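You operate a simulated robot arm through the tools that you are given. There is no shell and no other tool. Be economical: measure what you need, move in short steps, check, and stop when the job is done.

Carry out the task below with a simulated robot arm. There is one attempt and no reset: what you move stays moved.

TASK
Put things in order on the top of the workbench. At the end: the grey bike computer stands where the white apple carton stood; the black spindle stand stands on top of the yellow puzzle box; the white apple carton stands where the black square foot stood; the black square foot stands where the black spindle stand stood; whatever was shut is shut again. Leave all else as you found it, and nothing knocked over.

It is judged by the outcome, as a careful person would: the job done as asked, and still so three seconds after it is handed in. It fails if anything else is knocked over, pushed out of place, dropped, spilled or broken.

THE ROBOT
A 7-joint arm with a two-finger parallel gripper, fixed in place. Base frame: the origin is at the foot of the arm, x ahead of it, y to its left, z up; the work surface is at about z = 0. Lengths are in mm, angles in degrees, forces in N, time in s.
With the tool pointing down near the work surface it reaches from about 220 to 580 mm from the base axis. Its first joint turns from -66.0 to 66.0 degrees. Payload 2.5 kg.
Tool frame: the origin (TCP) lies between the finger pads and is the grasp point; the fingertips stand 23 mm ahead of it; z points along the fingers, y is the line along which they close. The gripper opens to 94 mm. The fingers are 38 mm wide and 10 mm thick; the gripper's body (54 by 96 mm) begins 39 mm behind the TCP.
Orientation is that of the tool frame in the base frame, as [roll, pitch, yaw] about the fixed x, y, z axes, in that order (R = Rz(yaw) Ry(pitch) Rx(roll)). With the fingers straight down and closing along the base's y, the tool's x points along the base's -x, its y along +y and its z along -z.

THE INTERFACE
- The arm moves only by the tool play_rows. Its argument "series" is a list that holds one entry, the list of rows, each a list of 7 numbers: the shift along the base's x, y, z in mm, then the turn, a rotation vector about the base's x, y, z in degrees, then the finger opening in mm, from 0 to 94. In form: [[[dx, dy, dz, rx, ry, rz, claw], ...]]. A call has 1 to 12 rows; each row shifts and turns the commanded pose from where the row before left it. A row lasts 0.2 s, in which the tool goes at most 50 mm and 8.6 degrees; a call with a longer step from one row to the next is refused whole, and so is a gripper value outside its range. A pose out of reach is approached as far as the arm can. The call stops where the force on the tool passes 40 N (or 10 N more than at its start, if that is more) or the arm is blocked; 0.2 s more then pass. The fingers move at their own pace (about 108 mm/s each) and stop on an object; they squeeze with about 40 N. The grip force told is the motor's: it shows also when the fingers shut on nothing. Time passes only in rows, and 0.2 s behind the last, so rows that do not move let the fingers close. It gives the time, the measured TCP pose, the force on the tool (base axes), the opening and the grip force at its end, in the units of the frame above (readings bear some noise).
- Cameras (640 x 400 px; columns grow to the right, rows downward): "scene" is fixed at [118.8, -409.9, 532.7]; the picture's right is [0.82, -0.57, 0.00], its down [-0.39, -0.56, -0.73] and it looks along [0.42, 0.60, -0.68] (base axes); focal length 243 px, centre (320, 200). "wrist" rides on the gripper at [-39, 0, -44] in the tool frame; the picture's right is [0.00, -1.00, 0.00], its down [0.97, 0.00, -0.24] and it looks along [0.24, 0.00, 0.97] (tool axes); focal length 218 px, centre (320, 200).
- capture(camera): a new picture of that camera. No time passes.
- pixel_to_xyz(camera, pixels): for up to 12 pixels [column, row] of the newest picture of that camera ("zoom" is the newest enlarged one), the place [x, y, z] in the base frame of the surface seen there, good to about 2 mm. No time passes.
- enlarge(camera, box): a new picture of the part [left, top, right, bottom] of that camera's present view, enlarged. No time passes.
- finish_job(): hands the job in; it is judged then, once.

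Work in short steps. Measure before you move; look again where a grasp or a placing could have gone wrong, and mend it. You have 80 turns and 34 pictures in all, the two below and enlarged ones among them. Open the gripper and draw the arm clear of the work before you hand the job in, unless the task says otherwise; then end with one line.

The tools are called as name(argument=value, ...) on one line, values as JSON. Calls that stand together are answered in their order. play_rows: Moves the arm, as the interface text tells. Its arguments: {"type":"object","properties":{"series":{"type":"array"}},"required":["series"]} The other tools are called the same way: capture (camera) takes a picture; pixel_to_xyz (camera, pixels) gives the place of the surface under pixels of a picture; enlarge (camera, box) takes an enlarged picture of a part of a camera's view; finish_job () hands the job in.

At the start:

```text
time_s: 0.0
tcp_pos: [291.0, -220.0, 324.9]
orientation: [180.0, 0.0, -180.0]
force: [-0.1, -0.2, -0.4]
opening: 94.1
grip_force: 0.0
```

scene: 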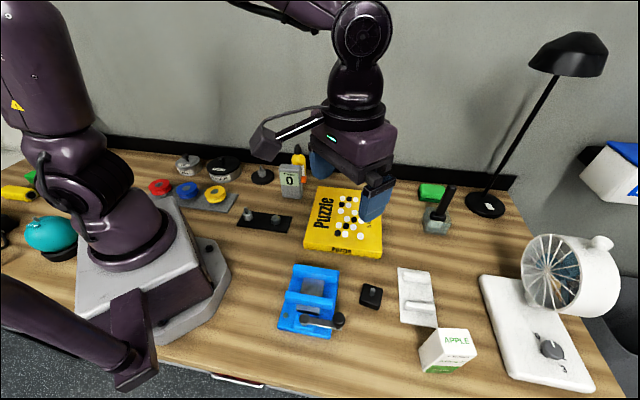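
wrist: 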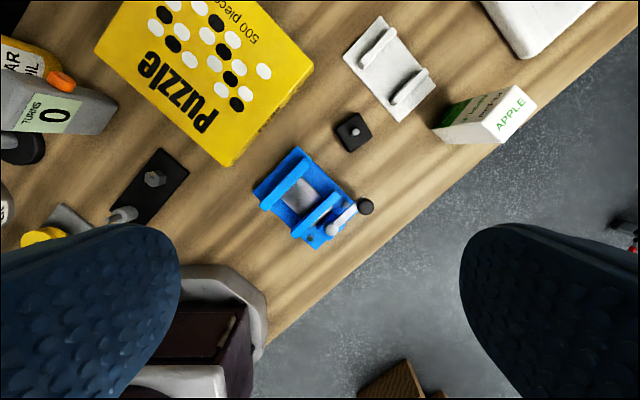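

I'll enlarge the parts of the view that could hold the named objects to identify them.

enlarge(camera="scene", box=[260, 240, 480, 380])

enlarge(camera="scene", box=[140, 130, 320, 240])

```text
2.86 times, centred on (370, 310) of scene
```

zoom: 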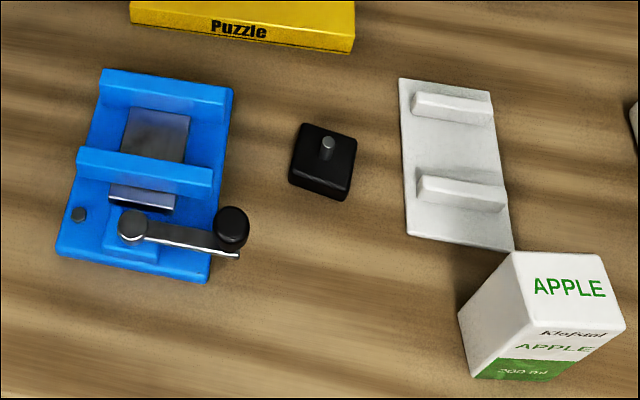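

```text
3.56 times, centred on (230, 185) of scene
```

zoom: 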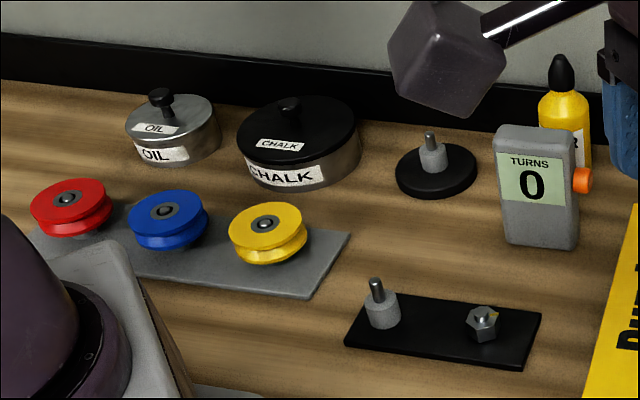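

enlarge(camera="scene", box=[400, 150, 640, 300])

enlarge(camera="scene", box=[0, 150, 320, 400])

pixel_to_xyz(camera="scene", pixels=[[371, 291], [370, 303], [262, 178], [262, 165], [264, 222], [290, 172], [289, 193], [448, 345], [320, 215], [345, 230], [250, 385], [312, 290]])

```text
2.67 times, centred on (520, 225) of scene
```

zoom: 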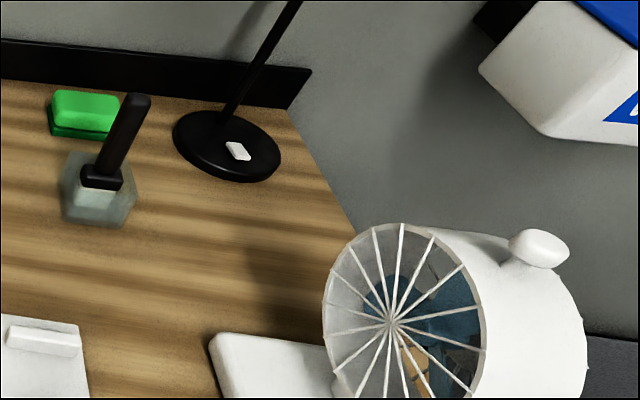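

```text
1.60 times, centred on (160, 275) of scene
```

zoom: 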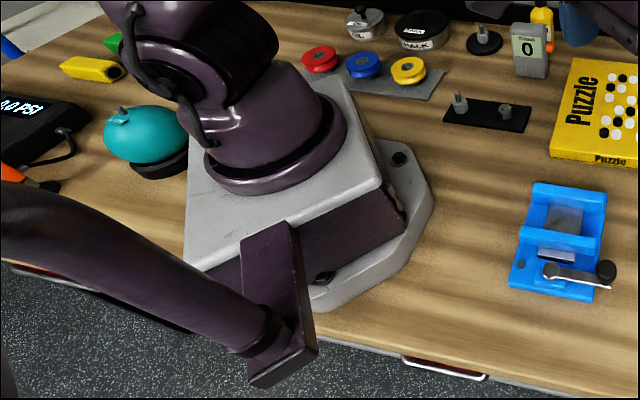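

```text
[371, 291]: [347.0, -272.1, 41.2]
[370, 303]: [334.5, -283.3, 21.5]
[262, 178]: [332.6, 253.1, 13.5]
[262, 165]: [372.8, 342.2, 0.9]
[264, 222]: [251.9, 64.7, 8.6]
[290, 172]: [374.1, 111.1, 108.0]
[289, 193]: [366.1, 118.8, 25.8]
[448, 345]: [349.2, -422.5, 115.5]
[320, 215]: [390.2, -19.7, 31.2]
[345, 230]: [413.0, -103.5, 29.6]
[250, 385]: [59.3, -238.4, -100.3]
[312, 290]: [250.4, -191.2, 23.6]
```

The grey "TURNS 0" unit at (290,182) is the candidate for the bike computer. I'll move high over the left area and view it from the wrist camera.

play_rows(series=[[[0, 45, 0, 0, 0, 0, 94], [0, 45, 0, 0, 0, 0, 94], [0, 45, 0, 0, 0, 0, 94], [0, 45, 0, 0, 0, 0, 94], [0, 45, 0, 0, 0, 0, 94], [0, 45, 0, 0, 0, 0, 94], [0, 45, 0, 0, 0, 0, 94], [0, 45, 0, 0, 0, 0, 94]]])

capture(camera="wrist")

capture(camera="scene")

```text
time_s: 1.8
tcp_pos: [290.7, 140.4, 324.5]
orientation: [179.9, 0.0, 179.9]
force: [0.3, 0.4, 0.1]
opening: 94.0
grip_force: 0.1
```

```text
27 pictures are left
```

wrist: 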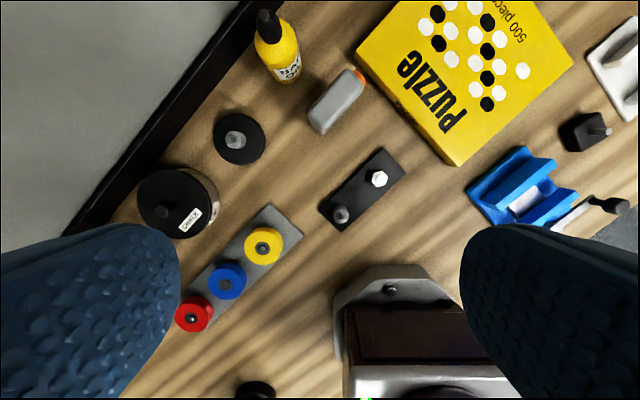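

```text
26 pictures are left
```

scene: 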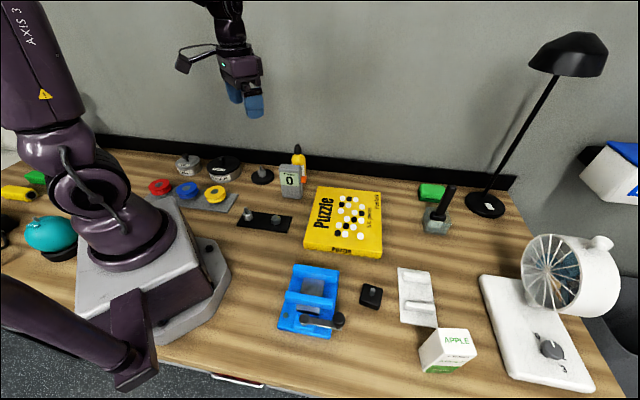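

enlarge(camera="scene", box=[230, 140, 330, 205])

enlarge(camera="wrist", box=[440, 80, 640, 240])

pixel_to_xyz(camera="wrist", pixels=[[213, 137], [266, 137], [240, 113], [240, 163], [235, 138], [311, 115], [327, 132], [343, 70], [364, 85], [360, 72], [338, 98], [377, 178]])

```text
6.15 times, centred on (280, 172) of scene
```

zoom: 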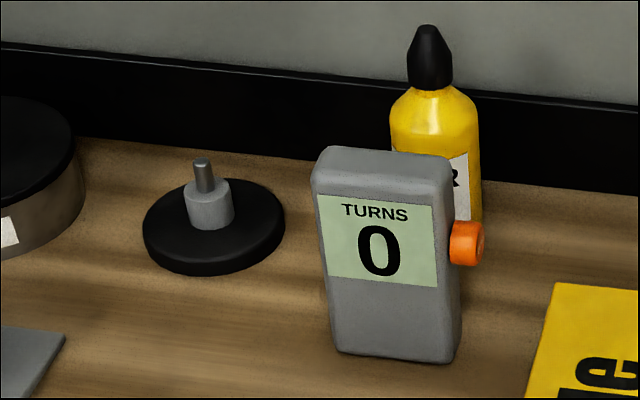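

```text
2.50 times, centred on (540, 160) of wrist
```

zoom: 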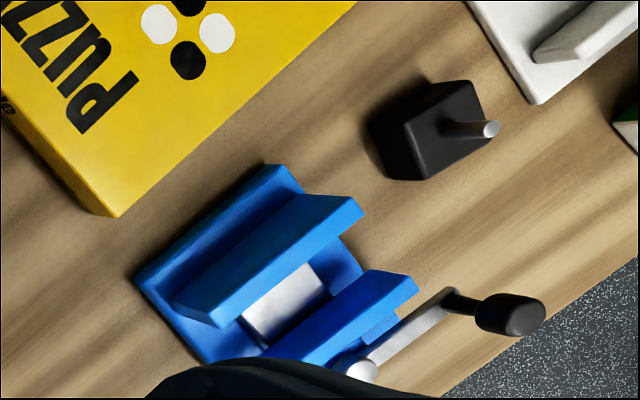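

```text
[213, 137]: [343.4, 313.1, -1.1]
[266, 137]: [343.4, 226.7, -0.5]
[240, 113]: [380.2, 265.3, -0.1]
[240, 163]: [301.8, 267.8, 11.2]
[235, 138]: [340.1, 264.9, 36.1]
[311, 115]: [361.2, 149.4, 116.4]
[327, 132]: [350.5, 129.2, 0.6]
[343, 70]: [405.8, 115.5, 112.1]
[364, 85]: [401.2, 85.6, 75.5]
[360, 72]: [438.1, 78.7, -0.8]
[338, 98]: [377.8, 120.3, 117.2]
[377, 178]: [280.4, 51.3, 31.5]
```

The blue vise is empty, and the TURNS unit is the only grey instrument with a display, so I take it as the bike computer. The round disc with a spindle at scene (262,175) is the spindle stand, around (340,265). I move above it to measure it closely.

play_rows(series=[[[12, 32, -10, 0, 0, 0, 60], [12, 32, -30, 0, 0, 0, 60], [12, 32, -40, 0, 0, 0, 60], [13, 29, -40, 0, 0, 0, 60], [0, 0, -30, 0, 0, 0, 60]]])

capture(camera="wrist")

```text
refused: row 3 steps farther than a row can; nothing moved
```

```text
23 pictures are left
```

wrist: 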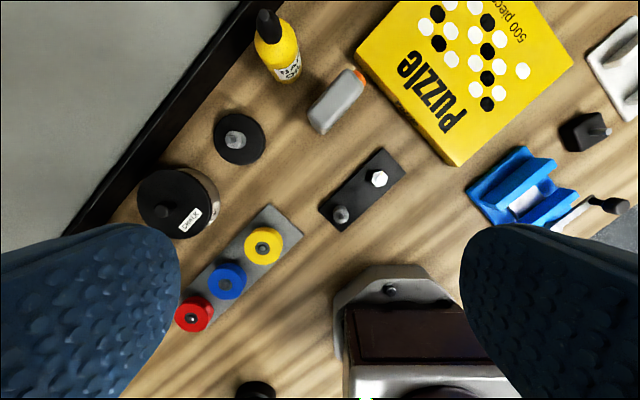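

Nothing moved, because one step was too long. I retry with shorter steps.

play_rows(series=[[[10, 25, -25, 0, 0, 0, 60], [10, 25, -25, 0, 0, 0, 60], [10, 25, -25, 0, 0, 0, 60], [10, 25, -25, 0, 0, 0, 60], [9, 25, -25, 0, 0, 0, 60], [0, 0, -25, 0, 0, 0, 60]]])

capture(camera="wrist")

```text
time_s: 3.2
tcp_pos: [339.8, 265.6, 173.9]
orientation: [180.0, 0.0, 180.0]
force: [0.9, 0.0, 0.4]
opening: 60.1
grip_force: 0.0
```

```text
22 pictures are left
```

wrist: 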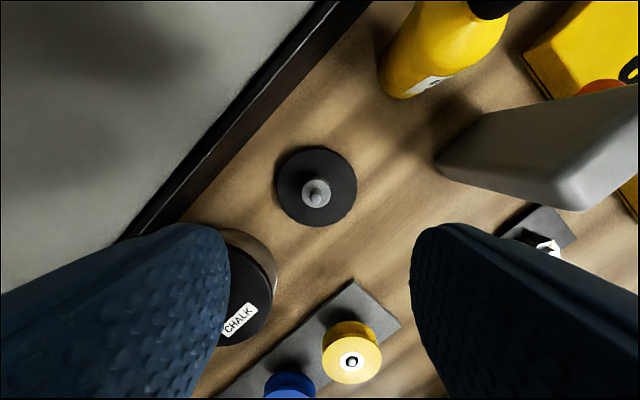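

The disc shows at (316,187) with its hub at (316,193). I measure the hub, rim and nearby items.

pixel_to_xyz(camera="wrist", pixels=[[317, 196], [316, 184], [304, 190], [328, 190], [318, 205], [281, 186], [352, 186], [316, 152], [316, 221], [245, 300], [270, 265], [350, 362]])

```text
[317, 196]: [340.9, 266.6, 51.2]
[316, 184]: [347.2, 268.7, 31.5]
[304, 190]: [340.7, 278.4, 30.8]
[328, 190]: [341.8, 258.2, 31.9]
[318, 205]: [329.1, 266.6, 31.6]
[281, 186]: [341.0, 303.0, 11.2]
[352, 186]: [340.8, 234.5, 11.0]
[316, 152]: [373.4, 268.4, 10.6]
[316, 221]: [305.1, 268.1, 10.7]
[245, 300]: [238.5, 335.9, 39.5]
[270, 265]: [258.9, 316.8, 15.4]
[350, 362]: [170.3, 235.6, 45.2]
```

The stand is centred at (340,268); its hub top is at z 31, its disc top at z 11 and its pin top at z 51. I descend to TCP z 37, grip the hub and lift.

play_rows(series=[[[0, 2.5, -35, 0, 0, 0, 60], [0, 0, -35, 0, 0, 0, 60], [0, 0, -35, 0, 0, 0, 60], [0, 0, -22, 0, 0, 0, 60], [0, 0, -10, 0, 0, 0, 60], [0, 0, 0, 0, 0, 0, 15], [0, 0, 0, 0, 0, 0, 15], [0, 0, 5, 0, 0, 0, 15], [0, 0, 20, 0, 0, 0, 15]]])

capture(camera="wrist")

```text
time_s: 5.2
tcp_pos: [341.7, 267.3, 63.2]
orientation: [-179.9, -0.1, -180.0]
force: [0.5, 1.1, 0.6]
opening: 26.1
grip_force: 0.2
```

```text
21 pictures are left
```

wrist: 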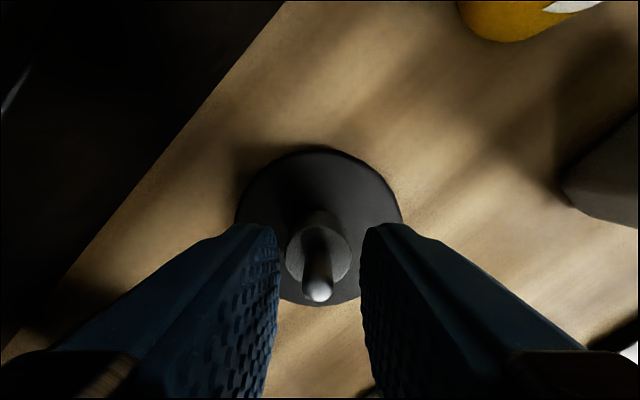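

The opening reads 26 with no grip force and the disc is still on the table. I go back down and close with more time.

play_rows(series=[[[0, 0, -10, 0, 0, 0, 60], [-1, 0, -15, 0, 0, 0, 60], [0, 0, 0, 0, 0, 0, 10], [0, 0, 0, 0, 0, 0, 10], [0, 0, 0, 0, 0, 0, 10], [0, 0, 0, 0, 0, 0, 10], [0, 0, 0, 0, 0, 0, 10]]])

```text
time_s: 6.8
tcp_pos: [340.1, 267.5, 37.5]
orientation: [179.9, 0.0, -179.9]
force: [-1.9, 2.6, 8.2]
opening: 25.1
grip_force: 39.5
```

Now it is gripped (opening 25, 39.5 N). I lift it a little and check.

play_rows(series=[[[0, 0, 5, 0, 0, 0, 5], [0, 0, 10, 0, 0, 0, 5], [0, 0, 10, 0, 0, 0, 5], [0, 0, 0, 0, 0, 0, 5]]])

capture(camera="wrist")

```text
time_s: 7.8
tcp_pos: [338.6, 266.5, 62.8]
orientation: [180.0, -0.1, -179.9]
force: [-0.5, -0.6, -6.9]
opening: 25.1
grip_force: 39.7
```

```text
20 pictures are left
```

wrist: 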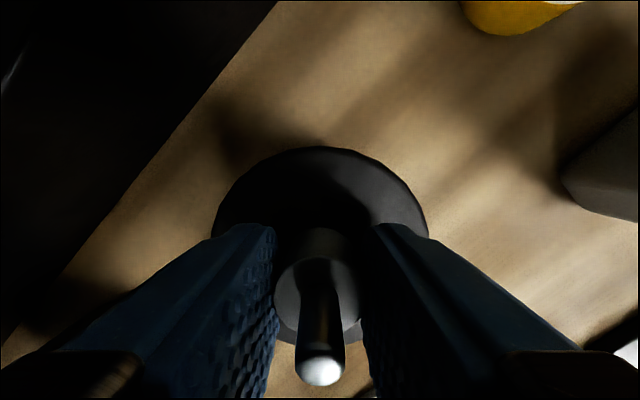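

The stand is held clear of the table. I measure the puzzle box top from the scene picture.

pixel_to_xyz(camera="scene", pixels=[[319, 189], [378, 194], [380, 245], [307, 240], [346, 218], [335, 215], [432, 190], [284, 166], [298, 168], [302, 180], [294, 166], [438, 215]])

```text
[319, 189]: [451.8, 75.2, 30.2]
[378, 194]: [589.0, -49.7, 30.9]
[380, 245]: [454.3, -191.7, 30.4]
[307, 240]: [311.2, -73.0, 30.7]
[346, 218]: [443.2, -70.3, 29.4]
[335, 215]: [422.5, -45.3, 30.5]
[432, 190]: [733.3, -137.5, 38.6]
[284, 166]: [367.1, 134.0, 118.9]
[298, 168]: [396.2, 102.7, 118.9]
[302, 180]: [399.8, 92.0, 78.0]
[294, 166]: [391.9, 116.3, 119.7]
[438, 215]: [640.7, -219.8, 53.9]
```

Box centre is about (452,-60) with its top at z 30.5. I lift to z 220, carry across and hover above the centre.

play_rows(series=[[[0, 0, 40, 0, 0, 0, 5], [0, 0, 40, 0, 0, 0, 5], [0, 0, 40, 0, 0, 0, 5], [0, 0, 37, 0, 0, 0, 5], [14, -41, 0, 0, 0, 0, 5], [14, -41, 0, 0, 0, 0, 5], [14, -41, 0, 0, 0, 0, 5], [14, -41, 0, 0, 0, 0, 5], [14, -41, 0, 0, 0, 0, 5], [14, -41, 0, 0, 0, 0, 5], [14, -41, 0, 0, 0, 0, 5], [14, -41, 0, 0, 0, 0, 5]]])

play_rows(series=[[[0, 0, -40, 0, 0, 0, 5], [0, 0, -40, 0, 0, 0, 5], [0, 0, -40, 0, 0, 0, 5], [0, 0, -20, 0, 0, 0, 5], [0, 0, -6, 0, 0, 0, 5], [0, 0, 0, 0, 0, 0, 5]]])

```text
time_s: 10.4
tcp_pos: [452.7, -59.6, 219.1]
orientation: [179.9, 0.0, -179.9]
force: [0.7, 0.3, -7.4]
opening: 25.4
grip_force: 39.9
```

```text
time_s: 11.8
tcp_pos: [451.2, -59.9, 72.6]
orientation: [180.0, 0.0, 180.0]
force: [1.1, 0.3, -7.5]
opening: 25.5
grip_force: 40.1
```

The disc's underside should be about 4 mm above the box. I lower in small steps to contact.

play_rows(series=[[[0, 0, -2, 0, 0, 0, 5], [0, 0, -2, 0, 0, 0, 5], [0, 0, -1, 0, 0, 0, 5]]])

```text
time_s: 12.6
tcp_pos: [452.5, -61.2, 68.8]
orientation: [-179.9, 0.0, -180.0]
force: [-5.0, 1.1, 4.3]
opening: 25.5
grip_force: 39.8
```

The force is now +4 N, so the disc is resting on the box. I release and rise.

play_rows(series=[[[0, 0, 0, 0, 0, 0, 40], [0, 0, 0, 0, 0, 0, 50], [0, 0, 0, 0, 0, 0, 50], [0, 0, 30, 0, 0, 0, 50], [0, 0, 40, 0, 0, 0, 50], [0, 0, 40, 0, 0, 0, 50]]])

capture(camera="scene")

```text
time_s: 14.0
tcp_pos: [452.1, -60.2, 178.7]
orientation: [-180.0, 0.0, -179.9]
force: [-0.2, -0.4, 0.1]
opening: 49.9
grip_force: 0.0
```

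```text
19 pictures are left
```

scene: 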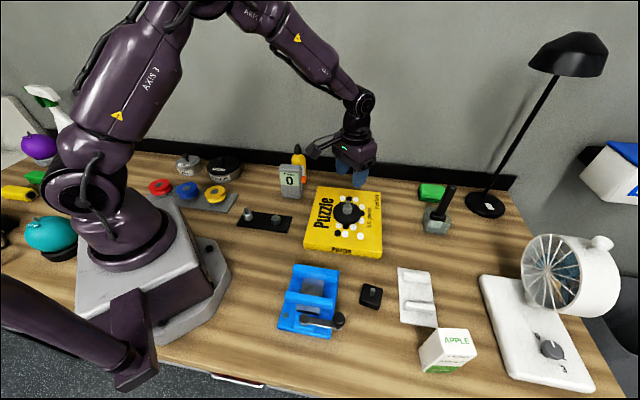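

The stand sits on the box. Next I go above the square foot near (345,-277) and look.

play_rows(series=[[[-18, -36, 0, 0, 0, 0, 70], [-18, -36, 0, 0, 0, 0, 70], [-18, -36, 0, 0, 0, 0, 70], [-18, -36, 0, 0, 0, 0, 70], [-18, -36, 0, 0, 0, 0, 70], [-18, -36, 0, 0, 0, 0, 70]]])

capture(camera="wrist")

```text
time_s: 15.4
tcp_pos: [343.8, -276.6, 178.3]
orientation: [-180.0, 0.0, -179.9]
force: [-0.4, -0.7, 0.0]
opening: 70.1
grip_force: 0.1
```

```text
18 pictures are left
```

wrist: 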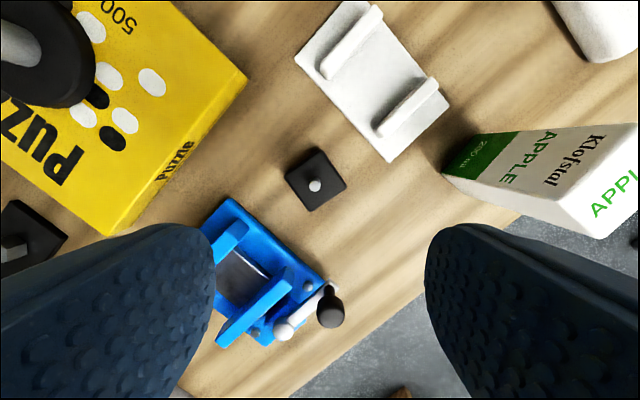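

The foot is at about (316,180) with its pin at (315,186), and the carton is at right. I measure both.

pixel_to_xyz(camera="wrist", pixels=[[315, 186], [316, 176], [320, 150], [345, 184], [313, 208], [287, 178], [308, 196], [443, 174], [474, 137], [500, 200], [330, 300], [228, 203]])

enlarge(camera="wrist", box=[270, 130, 370, 230])

```text
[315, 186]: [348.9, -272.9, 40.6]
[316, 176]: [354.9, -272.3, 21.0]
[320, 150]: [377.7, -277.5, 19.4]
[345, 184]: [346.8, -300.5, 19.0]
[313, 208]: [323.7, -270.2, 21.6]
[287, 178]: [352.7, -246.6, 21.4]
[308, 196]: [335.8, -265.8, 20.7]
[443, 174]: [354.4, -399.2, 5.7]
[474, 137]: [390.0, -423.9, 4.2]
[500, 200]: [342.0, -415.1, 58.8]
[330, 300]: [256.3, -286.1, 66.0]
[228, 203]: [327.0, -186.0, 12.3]
```

```text
4.00 times, centred on (320, 180) of wrist
```

zoom: 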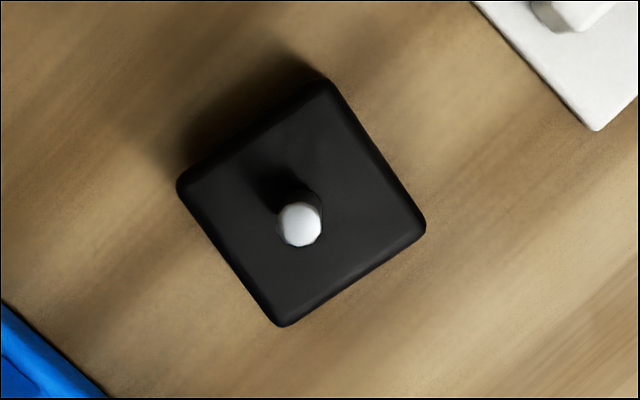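

Foot centre is about (350,-273.5), top z 20.5, with its sides turned about 37° from the base axes. I turn the tool +37°, align over it and descend to TCP z 27.

play_rows(series=[[[6, 3, 0, 0, 0, 7.4, 66], [0, 0, 0, 0, 0, 7.4, 66], [0, 0, -30, 0, 0, 7.4, 66], [0, 0, -30, 0, 0, 7.4, 66], [0, 0, -30, 0, 0, 7.4, 66], [0, 0, -20, 0, 0, 0, 66], [0, 0, 0, 0, 0, 0, 66]]])

capture(camera="wrist")

```text
time_s: 17.0
tcp_pos: [349.9, -274.0, 69.2]
orientation: [180.0, -0.1, -142.9]
force: [-0.7, 0.3, 0.4]
opening: 66.2
grip_force: 0.0
```

```text
16 pictures are left
```

wrist: 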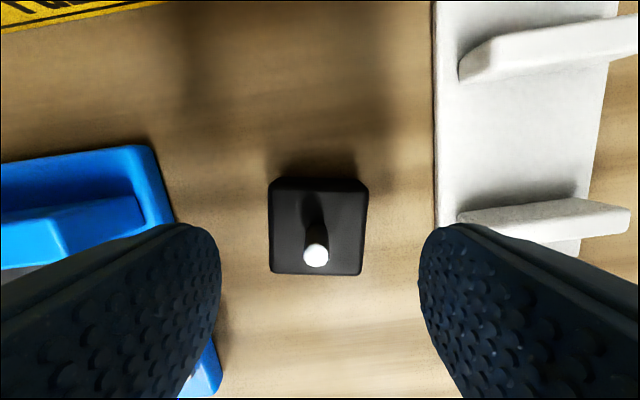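

Well aligned. I lower the remaining 42 mm with opening 58 and grip.

play_rows(series=[[[0, 0, -20, 0, 0, 0, 58], [0, 0, -15, 0, 0, 0, 58], [0, 0, -7, 0, 0, 0, 58], [0, 0, 0, 0, 0, 0, 20], [0, 0, 0, 0, 0, 0, 20], [0, 0, 0, 0, 0, 0, 20], [0, 0, 0, 0, 0, 0, 20]]])

play_rows(series=[[[0, 0, 5, 0, 0, 0, 20], [0, 0, 10, 0, 0, 0, 20], [0, 0, 10, 0, 0, 0, 20], [0, 0, 0, 0, 0, 0, 20]]])

```text
time_s: 18.6
tcp_pos: [350.6, -273.7, 25.4]
orientation: [180.0, 0.1, -143.1]
force: [-0.3, 0.2, 0.6]
opening: 44.0
grip_force: 40.0
```

```text
time_s: 19.6
tcp_pos: [350.1, -272.9, 51.4]
orientation: [-180.0, 0.0, -143.1]
force: [-0.5, -0.1, 0.3]
opening: 44.3
grip_force: 39.4
```

Grip is 40 N at 44 mm, but the load is near zero. I lift further and check with a picture.

play_rows(series=[[[0, 0, 40, 0, 0, 0, 20], [0, 0, 45, 0, 0, 0, 20], [0, 0, 45, 0, 0, 0, 20], [0, 0, 40, 0, 0, 0, 20], [0, 0, 0, 0, 0, 0, 20]]])

capture(camera="wrist")

```text
time_s: 20.8
tcp_pos: [349.0, -273.9, 222.4]
orientation: [-180.0, -0.1, -143.0]
force: [-0.1, 0.4, -1.0]
opening: 44.2
grip_force: 40.1
```

```text
15 pictures are left
```

wrist: 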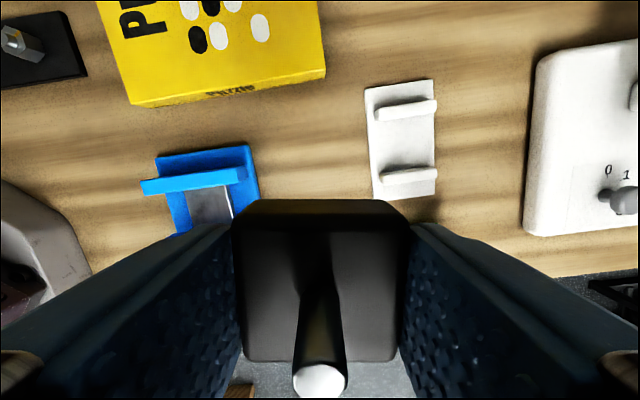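

The foot is held. I carry it at z 222 over to (340,268).

play_rows(series=[[[-1, 45.2, 0, 0, 0, 0, 20], [-1, 45.2, 0, 0, 0, 0, 20], [-1, 45.2, 0, 0, 0, 0, 20], [-1, 45.2, 0, 0, 0, 0, 20], [-1, 45.2, 0, 0, 0, 0, 20], [-1, 45.2, 0, 0, 0, 0, 20], [-1, 45.2, 0, 0, 0, 0, 20], [-1, 45.2, 0, 0, 0, 0, 20], [-1, 45.2, 0, 0, 0, 0, 20], [0, 45.2, 0, 0, 0, 0, 20], [0, 45.2, 0, 0, 0, 0, 20], [0, 44.8, 0, 0, 0, 0, 20]]])

play_rows(series=[[[0, 0, -45, 0, 0, 0, 20], [0, 0, -45, 0, 0, 0, 20], [0, 0, -45, 0, 0, 0, 20], [0, 0, -35, 0, 0, 0, 20], [0, 0, -20, 0, 0, 0, 20], [0, 0, 0, 0, 0, 0, 20]]])

capture(camera="wrist")

```text
time_s: 23.4
tcp_pos: [339.2, 267.6, 222.1]
orientation: [-180.0, -0.1, -142.9]
force: [-0.2, -0.5, -0.8]
opening: 44.4
grip_force: 40.4
```

```text
time_s: 24.8
tcp_pos: [340.6, 268.8, 31.4]
orientation: [180.0, 0.0, -143.0]
force: [0.1, -0.1, -1.0]
opening: 44.0
grip_force: 40.4
```

```text
14 pictures are left
```

wrist: 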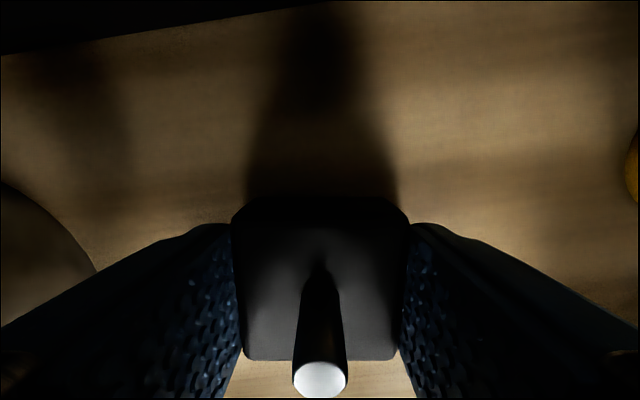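

The foot is about 5 mm above the table and clear of the chalk tin. I lower to contact and release gently.

play_rows(series=[[[0, 0, -3, 0, 0, 0, 20], [0, 0, -2, 0, 0, 0, 20], [0, 0, -0.5, 0, 0, 0, 20], [0, 0, 0, 0, 0, 0, 20]]])

play_rows(series=[[[0, 0, 0, 0, 0, 0, 54], [0, 0, 0, 0, 0, 0, 54], [0, 0, 10, 0, 0, 0, 54], [0, 0, 40, 0, 0, 0, 54], [0, 0, 45, 0, 0, 0, 54], [0, 0, 45, 0, 0, 0, 54], [0, 0, 45, 0, 0, 0, 54]]])

capture(camera="wrist")

```text
time_s: 25.8
tcp_pos: [340.9, 267.8, 25.9]
orientation: [-180.0, -0.1, -143.0]
force: [0.2, -0.1, 1.5]
opening: 44.5
grip_force: 40.0
```

```text
time_s: 27.4
tcp_pos: [340.0, 267.2, 210.0]
orientation: [-180.0, 0.0, -143.0]
force: [0.9, 0.6, -0.4]
opening: 54.0
grip_force: 0.0
```

```text
13 pictures are left
```

wrist: 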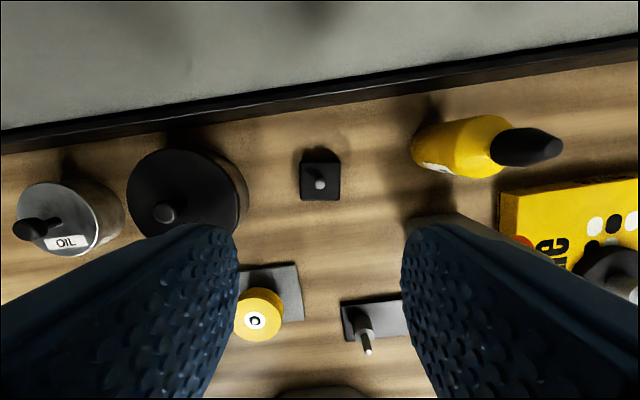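

The foot stands in place. Now I measure the carton on the current scene view, enlarged.

enlarge(camera="scene", box=[405, 315, 485, 385])

pixel_to_xyz(camera="zoom", pixels=[[220, 120], [420, 120], [300, 220], [480, 220], [150, 220], [180, 320], [400, 320], [300, 250], [260, 110], [500, 250], [450, 200], [350, 160]])

```text
5.71 times, centred on (445, 350) of scene
```

zoom: 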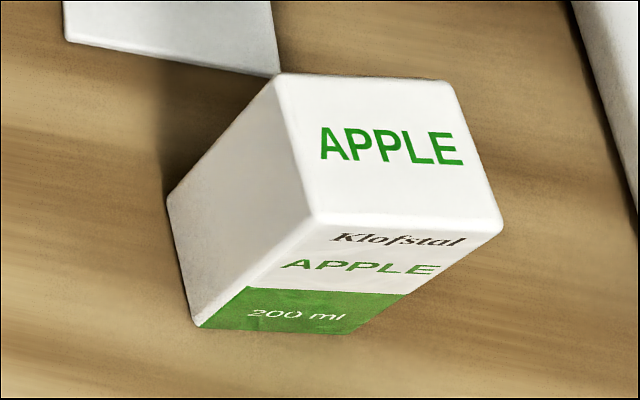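

```text
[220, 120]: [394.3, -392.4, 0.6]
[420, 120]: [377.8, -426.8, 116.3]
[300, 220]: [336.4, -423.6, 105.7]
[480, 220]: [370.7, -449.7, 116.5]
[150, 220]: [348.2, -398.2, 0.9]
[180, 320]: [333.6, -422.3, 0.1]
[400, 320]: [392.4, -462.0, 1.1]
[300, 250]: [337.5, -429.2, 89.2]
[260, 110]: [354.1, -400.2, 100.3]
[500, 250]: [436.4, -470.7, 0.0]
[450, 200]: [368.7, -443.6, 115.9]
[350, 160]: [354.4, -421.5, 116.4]
```

pixel_to_xyz(camera="zoom", pixels=[[288, 82], [448, 88], [496, 222], [322, 214], [366, 80], [410, 222], [305, 150], [472, 150], [385, 150]])

```text
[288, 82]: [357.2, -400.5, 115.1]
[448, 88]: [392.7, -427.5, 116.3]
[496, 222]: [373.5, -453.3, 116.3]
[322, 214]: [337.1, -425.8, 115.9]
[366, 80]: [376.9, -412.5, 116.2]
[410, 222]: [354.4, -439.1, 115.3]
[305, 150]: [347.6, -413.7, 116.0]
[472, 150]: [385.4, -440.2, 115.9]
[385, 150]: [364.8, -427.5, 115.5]
```

Carton top centre is (365,-427) at z 116; it is about 47 mm along (0.8,-0.6) and 37 mm across. I travel there, turning +16° so the fingers close along the 47 mm side.

play_rows(series=[[[0, -48, 0, 0, 0, 8, 80], [0, -48, 0, 0, 0, 8, 80], [0, -48, 0, 0, 0, 0, 80], [0, -48, 0, 0, 0, 0, 80], [0, -48, 0, 0, 0, 0, 80], [0, -48, 0, 0, 0, 0, 80], [0, -48, 0, 0, 0, 0, 80], [0, -48, 0, 0, 0, 0, 80], [0, -48, 0, 0, 0, 0, 80], [0, -48, 0, 0, 0, 0, 80], [0, -48, 0, 0, 0, 0, 80], [0, -48, 0, 0, 0, 0, 80]]])

play_rows(series=[[[6, -30, -10, 0, 0, 0, 80], [6, -30, -10, 0, 0, 0, 80], [6, -30, -10, 0, 0, 0, 80], [7, -28.5, -10, 0, 0, 0, 80], [0, 0, 0, 0, 0, 0, 80]]])

capture(camera="wrist")

```text
time_s: 30.0
tcp_pos: [340.2, -308.4, 211.3]
orientation: [-180.0, 0.0, -126.9]
force: [-0.2, -0.3, -0.1]
opening: 79.8
grip_force: 0.1
```

```text
time_s: 31.2
tcp_pos: [364.0, -426.3, 171.1]
orientation: [180.0, -0.1, -127.0]
force: [0.6, 0.3, 0.6]
opening: 79.9
grip_force: 0.1
```

```text
11 pictures are left
```

wrist: 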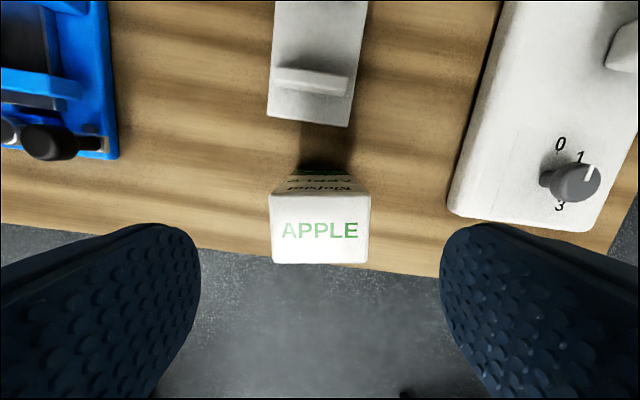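

The carton top is centred at (320,228) and square with the tool. I descend to TCP z 84 and grip.

play_rows(series=[[[0.5, -0.5, -35, 0, 0, 0, 70], [0, 0, -30, 0, 0, 0, 70], [0, 0, -16, 0, 0, 0, 70], [0, 0, -6, 0, 0, 0, 70], [0, 0, 0, 0, 0, 0, 30], [0, 0, 0, 0, 0, 0, 30], [0, 0, 0, 0, 0, 0, 30], [0, 0, 0, 0, 0, 0, 30]]])

play_rows(series=[[[0, 0, 5, 0, 0, 0, 30], [0, 0, 10, 0, 0, 0, 30], [0, 0, 15, 0, 0, 0, 30], [0, 0, 0, 0, 0, 0, 30]]])

capture(camera="scene")

```text
time_s: 33.0
tcp_pos: [366.0, -428.1, 84.2]
orientation: [180.0, 0.0, -127.1]
force: [0.2, -1.0, -0.1]
opening: 49.8
grip_force: 40.3
```

```text
time_s: 34.0
tcp_pos: [365.7, -427.8, 113.1]
orientation: [180.0, -0.1, -127.0]
force: [1.3, 0.6, -2.3]
opening: 49.7
grip_force: 39.2
```

```text
10 pictures are left
```

scene: 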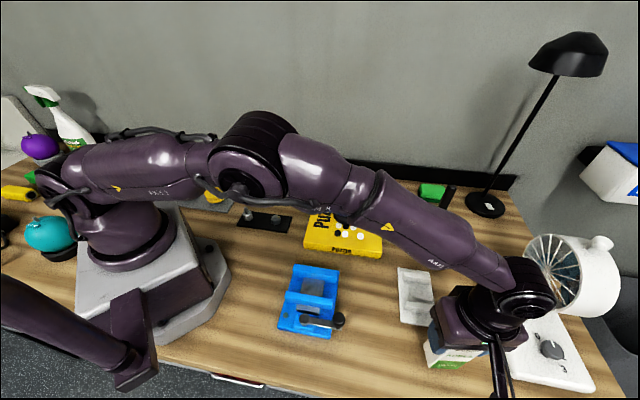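

The carton is lifted 29 mm (grip 50 mm). I lift 40 more, carry it to (350,-273.5) and lower to just above the table.

play_rows(series=[[[0, 0, 40, 0, 0, 0, 30], [-4, 38.5, 0, 0, 0, 0, 30], [-4, 38.5, 0, 0, 0, 0, 30], [-4, 38.5, 0, 0, 0, 0, 30], [-3.7, 38.5, 0, 0, 0, 0, 30], [0, 0, 0, 0, 0, 0, 30], [0, 0, -30, 0, 0, 0, 30], [0, 0, -25, 0, 0, 0, 30], [0, 0, -9, 0, 0, 0, 30], [0, 0, 0, 0, 0, 0, 30]]])

```text
time_s: 36.2
tcp_pos: [348.9, -272.4, 89.1]
orientation: [180.0, 0.1, -127.0]
force: [0.5, -0.1, -2.6]
opening: 49.6
grip_force: 40.2
```

Now I lower the last 5 mm to contact.

play_rows(series=[[[0, -0.5, -3, 0, 0, 0, 30], [0, 0, -1.5, 0, 0, 0, 30], [0, 0, -1, 0, 0, 0, 30], [0, 0, 0, 0, 0, 0, 30]]])

```text
time_s: 37.2
tcp_pos: [350.6, -273.7, 83.9]
orientation: [-180.0, 0.0, -126.9]
force: [-0.2, -0.7, -1.8]
opening: 49.8
grip_force: 39.9
```

play_rows(series=[[[0, 0, -0.7, 0, 0, 0, 30], [0, 0, 0, 0, 0, 0, 30]]])

```text
time_s: 37.8
tcp_pos: [350.7, -273.7, 83.7]
orientation: [179.9, 0.0, -127.0]
force: [-4.1, 3.8, 12.7]
opening: 49.6
grip_force: 40.5
```

The push is 12.7 N, so the carton is on the table. I release, rise and take a picture.

play_rows(series=[[[0, 0, 0, 0, 0, 0, 62], [0, 0, 0, 0, 0, 0, 62], [0, 0, 30, 0, 0, 0, 62], [0, 0, 45, 0, 0, 0, 62], [0, 0, 45, 0, 0, 0, 62], [0, 0, 30, 0, 0, 0, 62]]])

capture(camera="wrist")

```text
time_s: 39.2
tcp_pos: [351.1, -272.6, 233.8]
orientation: [180.0, 0.0, -127.0]
force: [0.0, -0.4, 0.1]
opening: 61.9
grip_force: 0.1
```

```text
9 pictures are left
```

wrist: 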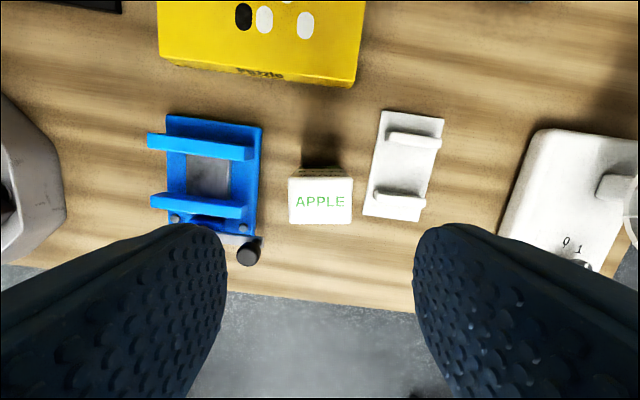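

The carton stands in the foot's former place. Now I go over the bike computer near (382,125), turning −90° so the fingers close across its thin side.

play_rows(series=[[[2.8, 36, 0, 0, 0, -8.2, 62], [2.8, 36, 0, 0, 0, -8.2, 62], [2.8, 36, 0, 0, 0, -8.2, 62], [2.8, 36, 0, 0, 0, -8.2, 62], [2.8, 36, 0, 0, 0, -8.2, 62], [2.8, 36, 0, 0, 0, -8.2, 62], [2.8, 36, 0, 0, 0, -8.2, 62], [2.8, 36, 0, 0, 0, -8.2, 62], [2.8, 36, 0, 0, 0, -8.2, 62], [2.8, 36, 0, 0, 0, -8.2, 62], [2.8, 36, 0, 0, 0, -8, 62], [0, 0, 0, 0, 0, 0, 62]]])

capture(camera="wrist")

```text
time_s: 41.8
tcp_pos: [380.4, 123.6, 233.7]
orientation: [180.0, 0.0, 142.9]
force: [0.8, 0.8, 0.2]
opening: 62.3
grip_force: 0.1
```

```text
8 pictures are left
```

wrist: 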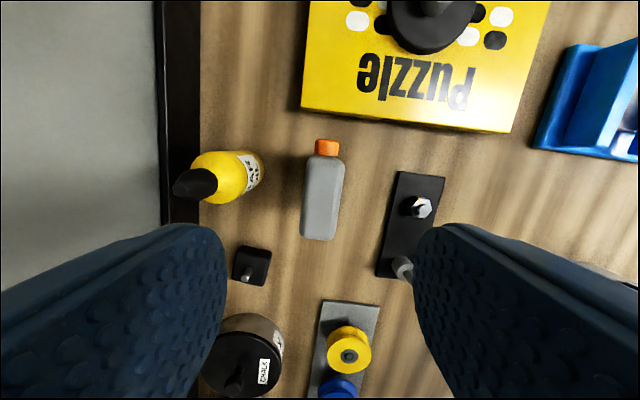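

The unit's top spans about (305–343,158)–(301–335,239), slightly skewed in the view. I measure its edges.

pixel_to_xyz(camera="wrist", pixels=[[310, 165], [341, 168], [305, 225], [333, 232], [323, 200], [306, 200], [338, 200], [326, 145], [318, 236], [303, 232], [346, 164], [216, 184]])

enlarge(camera="wrist", box=[270, 120, 390, 250])

```text
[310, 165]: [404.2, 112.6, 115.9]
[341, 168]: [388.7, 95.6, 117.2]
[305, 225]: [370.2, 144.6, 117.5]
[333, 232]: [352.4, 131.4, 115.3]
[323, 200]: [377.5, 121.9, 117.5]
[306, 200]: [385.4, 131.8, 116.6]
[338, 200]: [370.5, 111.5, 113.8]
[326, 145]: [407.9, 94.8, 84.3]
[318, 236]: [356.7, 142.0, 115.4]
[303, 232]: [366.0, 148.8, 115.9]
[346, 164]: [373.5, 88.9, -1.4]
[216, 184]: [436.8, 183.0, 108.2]
```

```text
3.08 times, centred on (330, 185) of wrist
```

zoom: 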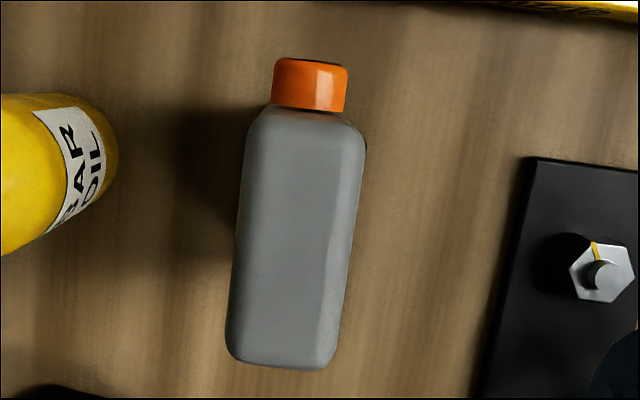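

The body centre is about (378.5,122.5) with its top at z 117, and its long axis is a further −7° off the tool. I turn −7°, centre, and come down to an intermediate height.

play_rows(series=[[[-1.9, -1.1, 0, 0, 0, -7, 56], [0, 0, -40, 0, 0, 0, 56], [0, 0, -38, 0, 0, 0, 56], [0, 0, 0, 0, 0, 0, 56]]])

capture(camera="wrist")

```text
time_s: 42.8
tcp_pos: [378.4, 120.6, 155.6]
orientation: [180.0, 0.0, 136.0]
force: [-0.2, -0.4, 0.2]
opening: 55.9
grip_force: 0.0
```

```text
6 pictures are left
```

wrist: 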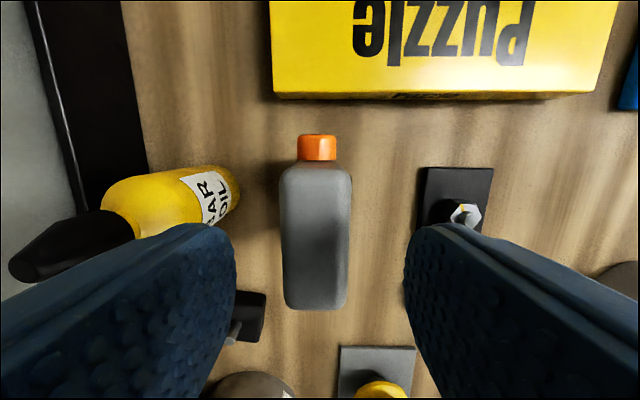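

The body is nearly centred at (316,236). I nudge by (3,−1), narrow the opening to 44 to stay clear of the oil bottle, descend to z 84 and grip.

play_rows(series=[[[3, -1, 0, 0, 0, 0, 44], [0, 0, -15, 0, 0, 0, 44], [0, 0, -20, 0, 0, 0, 44], [0, 0, -25, 0, 0, 0, 44], [0, 0, -11, 0, 0, 0, 44], [0, 0, 0, 0, 0, 0, 10], [0, 0, 0, 0, 0, 0, 10], [0, 0, 0, 0, 0, 0, 10], [0, 0, 0, 0, 0, 0, 10]]])

play_rows(series=[[[0, 0, 5, 0, 0, 0, 10], [0, 0, 15, 0, 0, 0, 10], [0, 0, 40, 0, 0, 0, 10], [0, 0, 45, 0, 0, 0, 10], [0, 0, 25, 0, 0, 0, 10], [0, 0, 0, 0, 0, 0, 10]]])

capture(camera="scene")

```text
time_s: 44.8
tcp_pos: [383.2, 120.2, 85.2]
orientation: [-180.0, -0.1, 136.0]
force: [-0.5, -0.3, -0.2]
opening: 29.9
grip_force: 40.1
```

```text
time_s: 46.2
tcp_pos: [382.2, 122.1, 215.8]
orientation: [179.9, -0.1, 136.1]
force: [0.5, 0.9, -0.7]
opening: 29.8
grip_force: 40.2
```

```text
5 pictures are left
```

scene: 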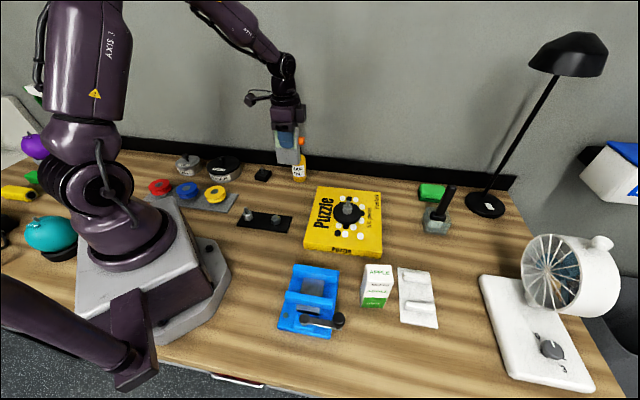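

Held (30 mm wide). I raise 30 more so it clears the carton, then carry it toward (365.5,−427).

play_rows(series=[[[0, 0, 30, 0, 0, 0, 10], [-1.5, -45, 0, 0, 0, 0, 10], [-1.5, -45, 0, 0, 0, 0, 10], [-1.5, -45, 0, 0, 0, 0, 10], [-1.5, -45, 0, 0, 0, 0, 10], [-1.5, -45, 0, 0, 0, 0, 10], [-1.5, -45, 0, 0, 0, 0, 10], [-1.5, -45, 0, 0, 0, 0, 10], [-1.5, -45, 0, 0, 0, 0, 10], [-1.5, -45, 0, 0, 0, 0, 10], [-1.5, -45, 0, 0, 0, 0, 10], [-1.5, -45, 0, 0, 0, 0, 10]]])

play_rows(series=[[[0, -25, -10, 0, 0, 0, 10], [0, -28, -10, 0, 0, 0, 10], [0, 0, -35, 0, 0, 0, 10], [0, 0, -35, 0, 0, 0, 10], [0, 0, -35, 0, 0, 0, 10], [0, 0, 0, 0, 0, 0, 10]]])

```text
time_s: 48.8
tcp_pos: [364.4, -373.6, 243.1]
orientation: [180.0, 0.0, 136.0]
force: [-0.1, -0.7, -1.7]
opening: 29.7
grip_force: 39.8
```

```text
time_s: 50.2
tcp_pos: [364.9, -428.4, 119.9]
orientation: [180.0, 0.0, 135.9]
force: [-1.2, 0.3, -2.0]
opening: 30.1
grip_force: 40.3
```

Its bottom is about 36 mm above the table at the carton's former spot. I lower to just above contact (TCP about 86).

play_rows(series=[[[0.5, 1, -20, 0, 0, 0, 10], [0, 0, -10, 0, 0, 0, 10], [0, 0, -3, 0, 0, 0, 10], [0, 0, -1.5, 0, 0, 0, 10], [0, 0, 0, 0, 0, 0, 10]]])

```text
time_s: 51.4
tcp_pos: [365.7, -426.2, 84.7]
orientation: [180.0, 0.0, 136.0]
force: [0.0, -0.1, -1.6]
opening: 29.6
grip_force: 40.0
```

play_rows(series=[[[0, 0, -0.7, 0, 0, 0, 10], [0, 0, 0, 0, 0, 0, 10]]])

```text
time_s: 52.0
tcp_pos: [366.1, -425.8, 84.3]
orientation: [179.9, 0.1, 136.0]
force: [-0.3, -0.2, 1.0]
opening: 29.5
grip_force: 39.6
```

The force has turned to +1 N, so it touches the table. I release with a small opening, rise straight up and check.

play_rows(series=[[[0, 0, 0, 0, 0, 0, 44], [0, 0, 0, 0, 0, 0, 44], [0, 0, 20, 0, 0, 0, 44], [0, 0, 40, 0, 0, 0, 44], [0, 0, 40, 0, 0, 0, 44]]])

play_rows(series=[[[-10, 40, 20, 0, 0, 0, 60], [-10, 40, 20, 0, 0, 0, 60], [-10, 40, 15, 0, 0, 0, 60], [-5, 45, 0, 0, 0, 0, 60], [-5, 45, 0, 0, 0, 0, 60], [-5, 45, 0, 0, 0, 0, 60], [-5, 45, 0, 0, 0, 0, 60], [0, 45, 0, 0, 0, 0, 60], [0, 45, 0, 0, 0, 0, 60]]])

capture(camera="scene")

```text
time_s: 53.2
tcp_pos: [366.9, -426.0, 184.1]
orientation: [180.0, -0.1, 136.0]
force: [0.4, -1.1, 0.7]
opening: 44.2
grip_force: 0.0
```

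```text
time_s: 55.2
tcp_pos: [315.4, -36.5, 239.1]
orientation: [180.0, 0.1, 136.0]
force: [0.7, 0.4, -0.5]
opening: 60.1
grip_force: 0.0
```

```text
4 pictures are left
```

scene: 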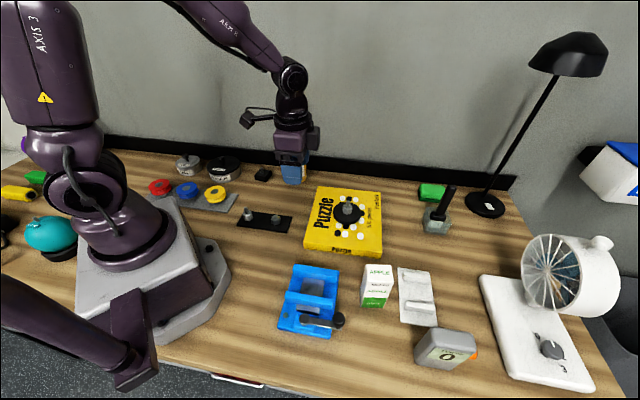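

Everything stands. I check the final positions of the bike computer, carton and stand by measurement.

enlarge(camera="scene", box=[350, 250, 490, 380])

pixel_to_xyz(camera="scene", pixels=[[434, 333], [471, 338], [452, 339], [378, 270], [347, 207], [263, 172], [455, 353]])

```text
3.08 times, centred on (420, 315) of scene
```

zoom: 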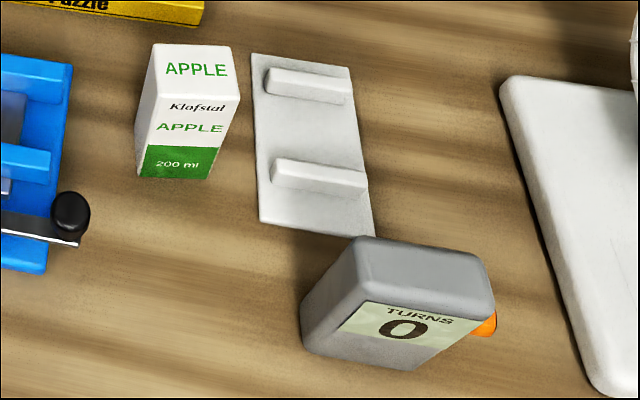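

```text
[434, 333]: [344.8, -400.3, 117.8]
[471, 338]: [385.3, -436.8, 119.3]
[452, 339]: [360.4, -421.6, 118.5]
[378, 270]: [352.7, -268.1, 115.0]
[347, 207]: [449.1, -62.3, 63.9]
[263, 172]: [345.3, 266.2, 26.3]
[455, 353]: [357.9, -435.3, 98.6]
```

The unit stands centred near (365,−424), the carton near (350,−273), the stand on the box and the foot near (340,268). The gripper is open and the arm is clear, so I hand in.

finish_job()

```text
The job is handed in.
```

The job is handed in, and the last picture shows all four objects standing where you asked. I took the grey "TURNS" unit as the bike computer and the round black disc with a pin as the spindle stand. I opened nothing, so nothing needed shutting again.
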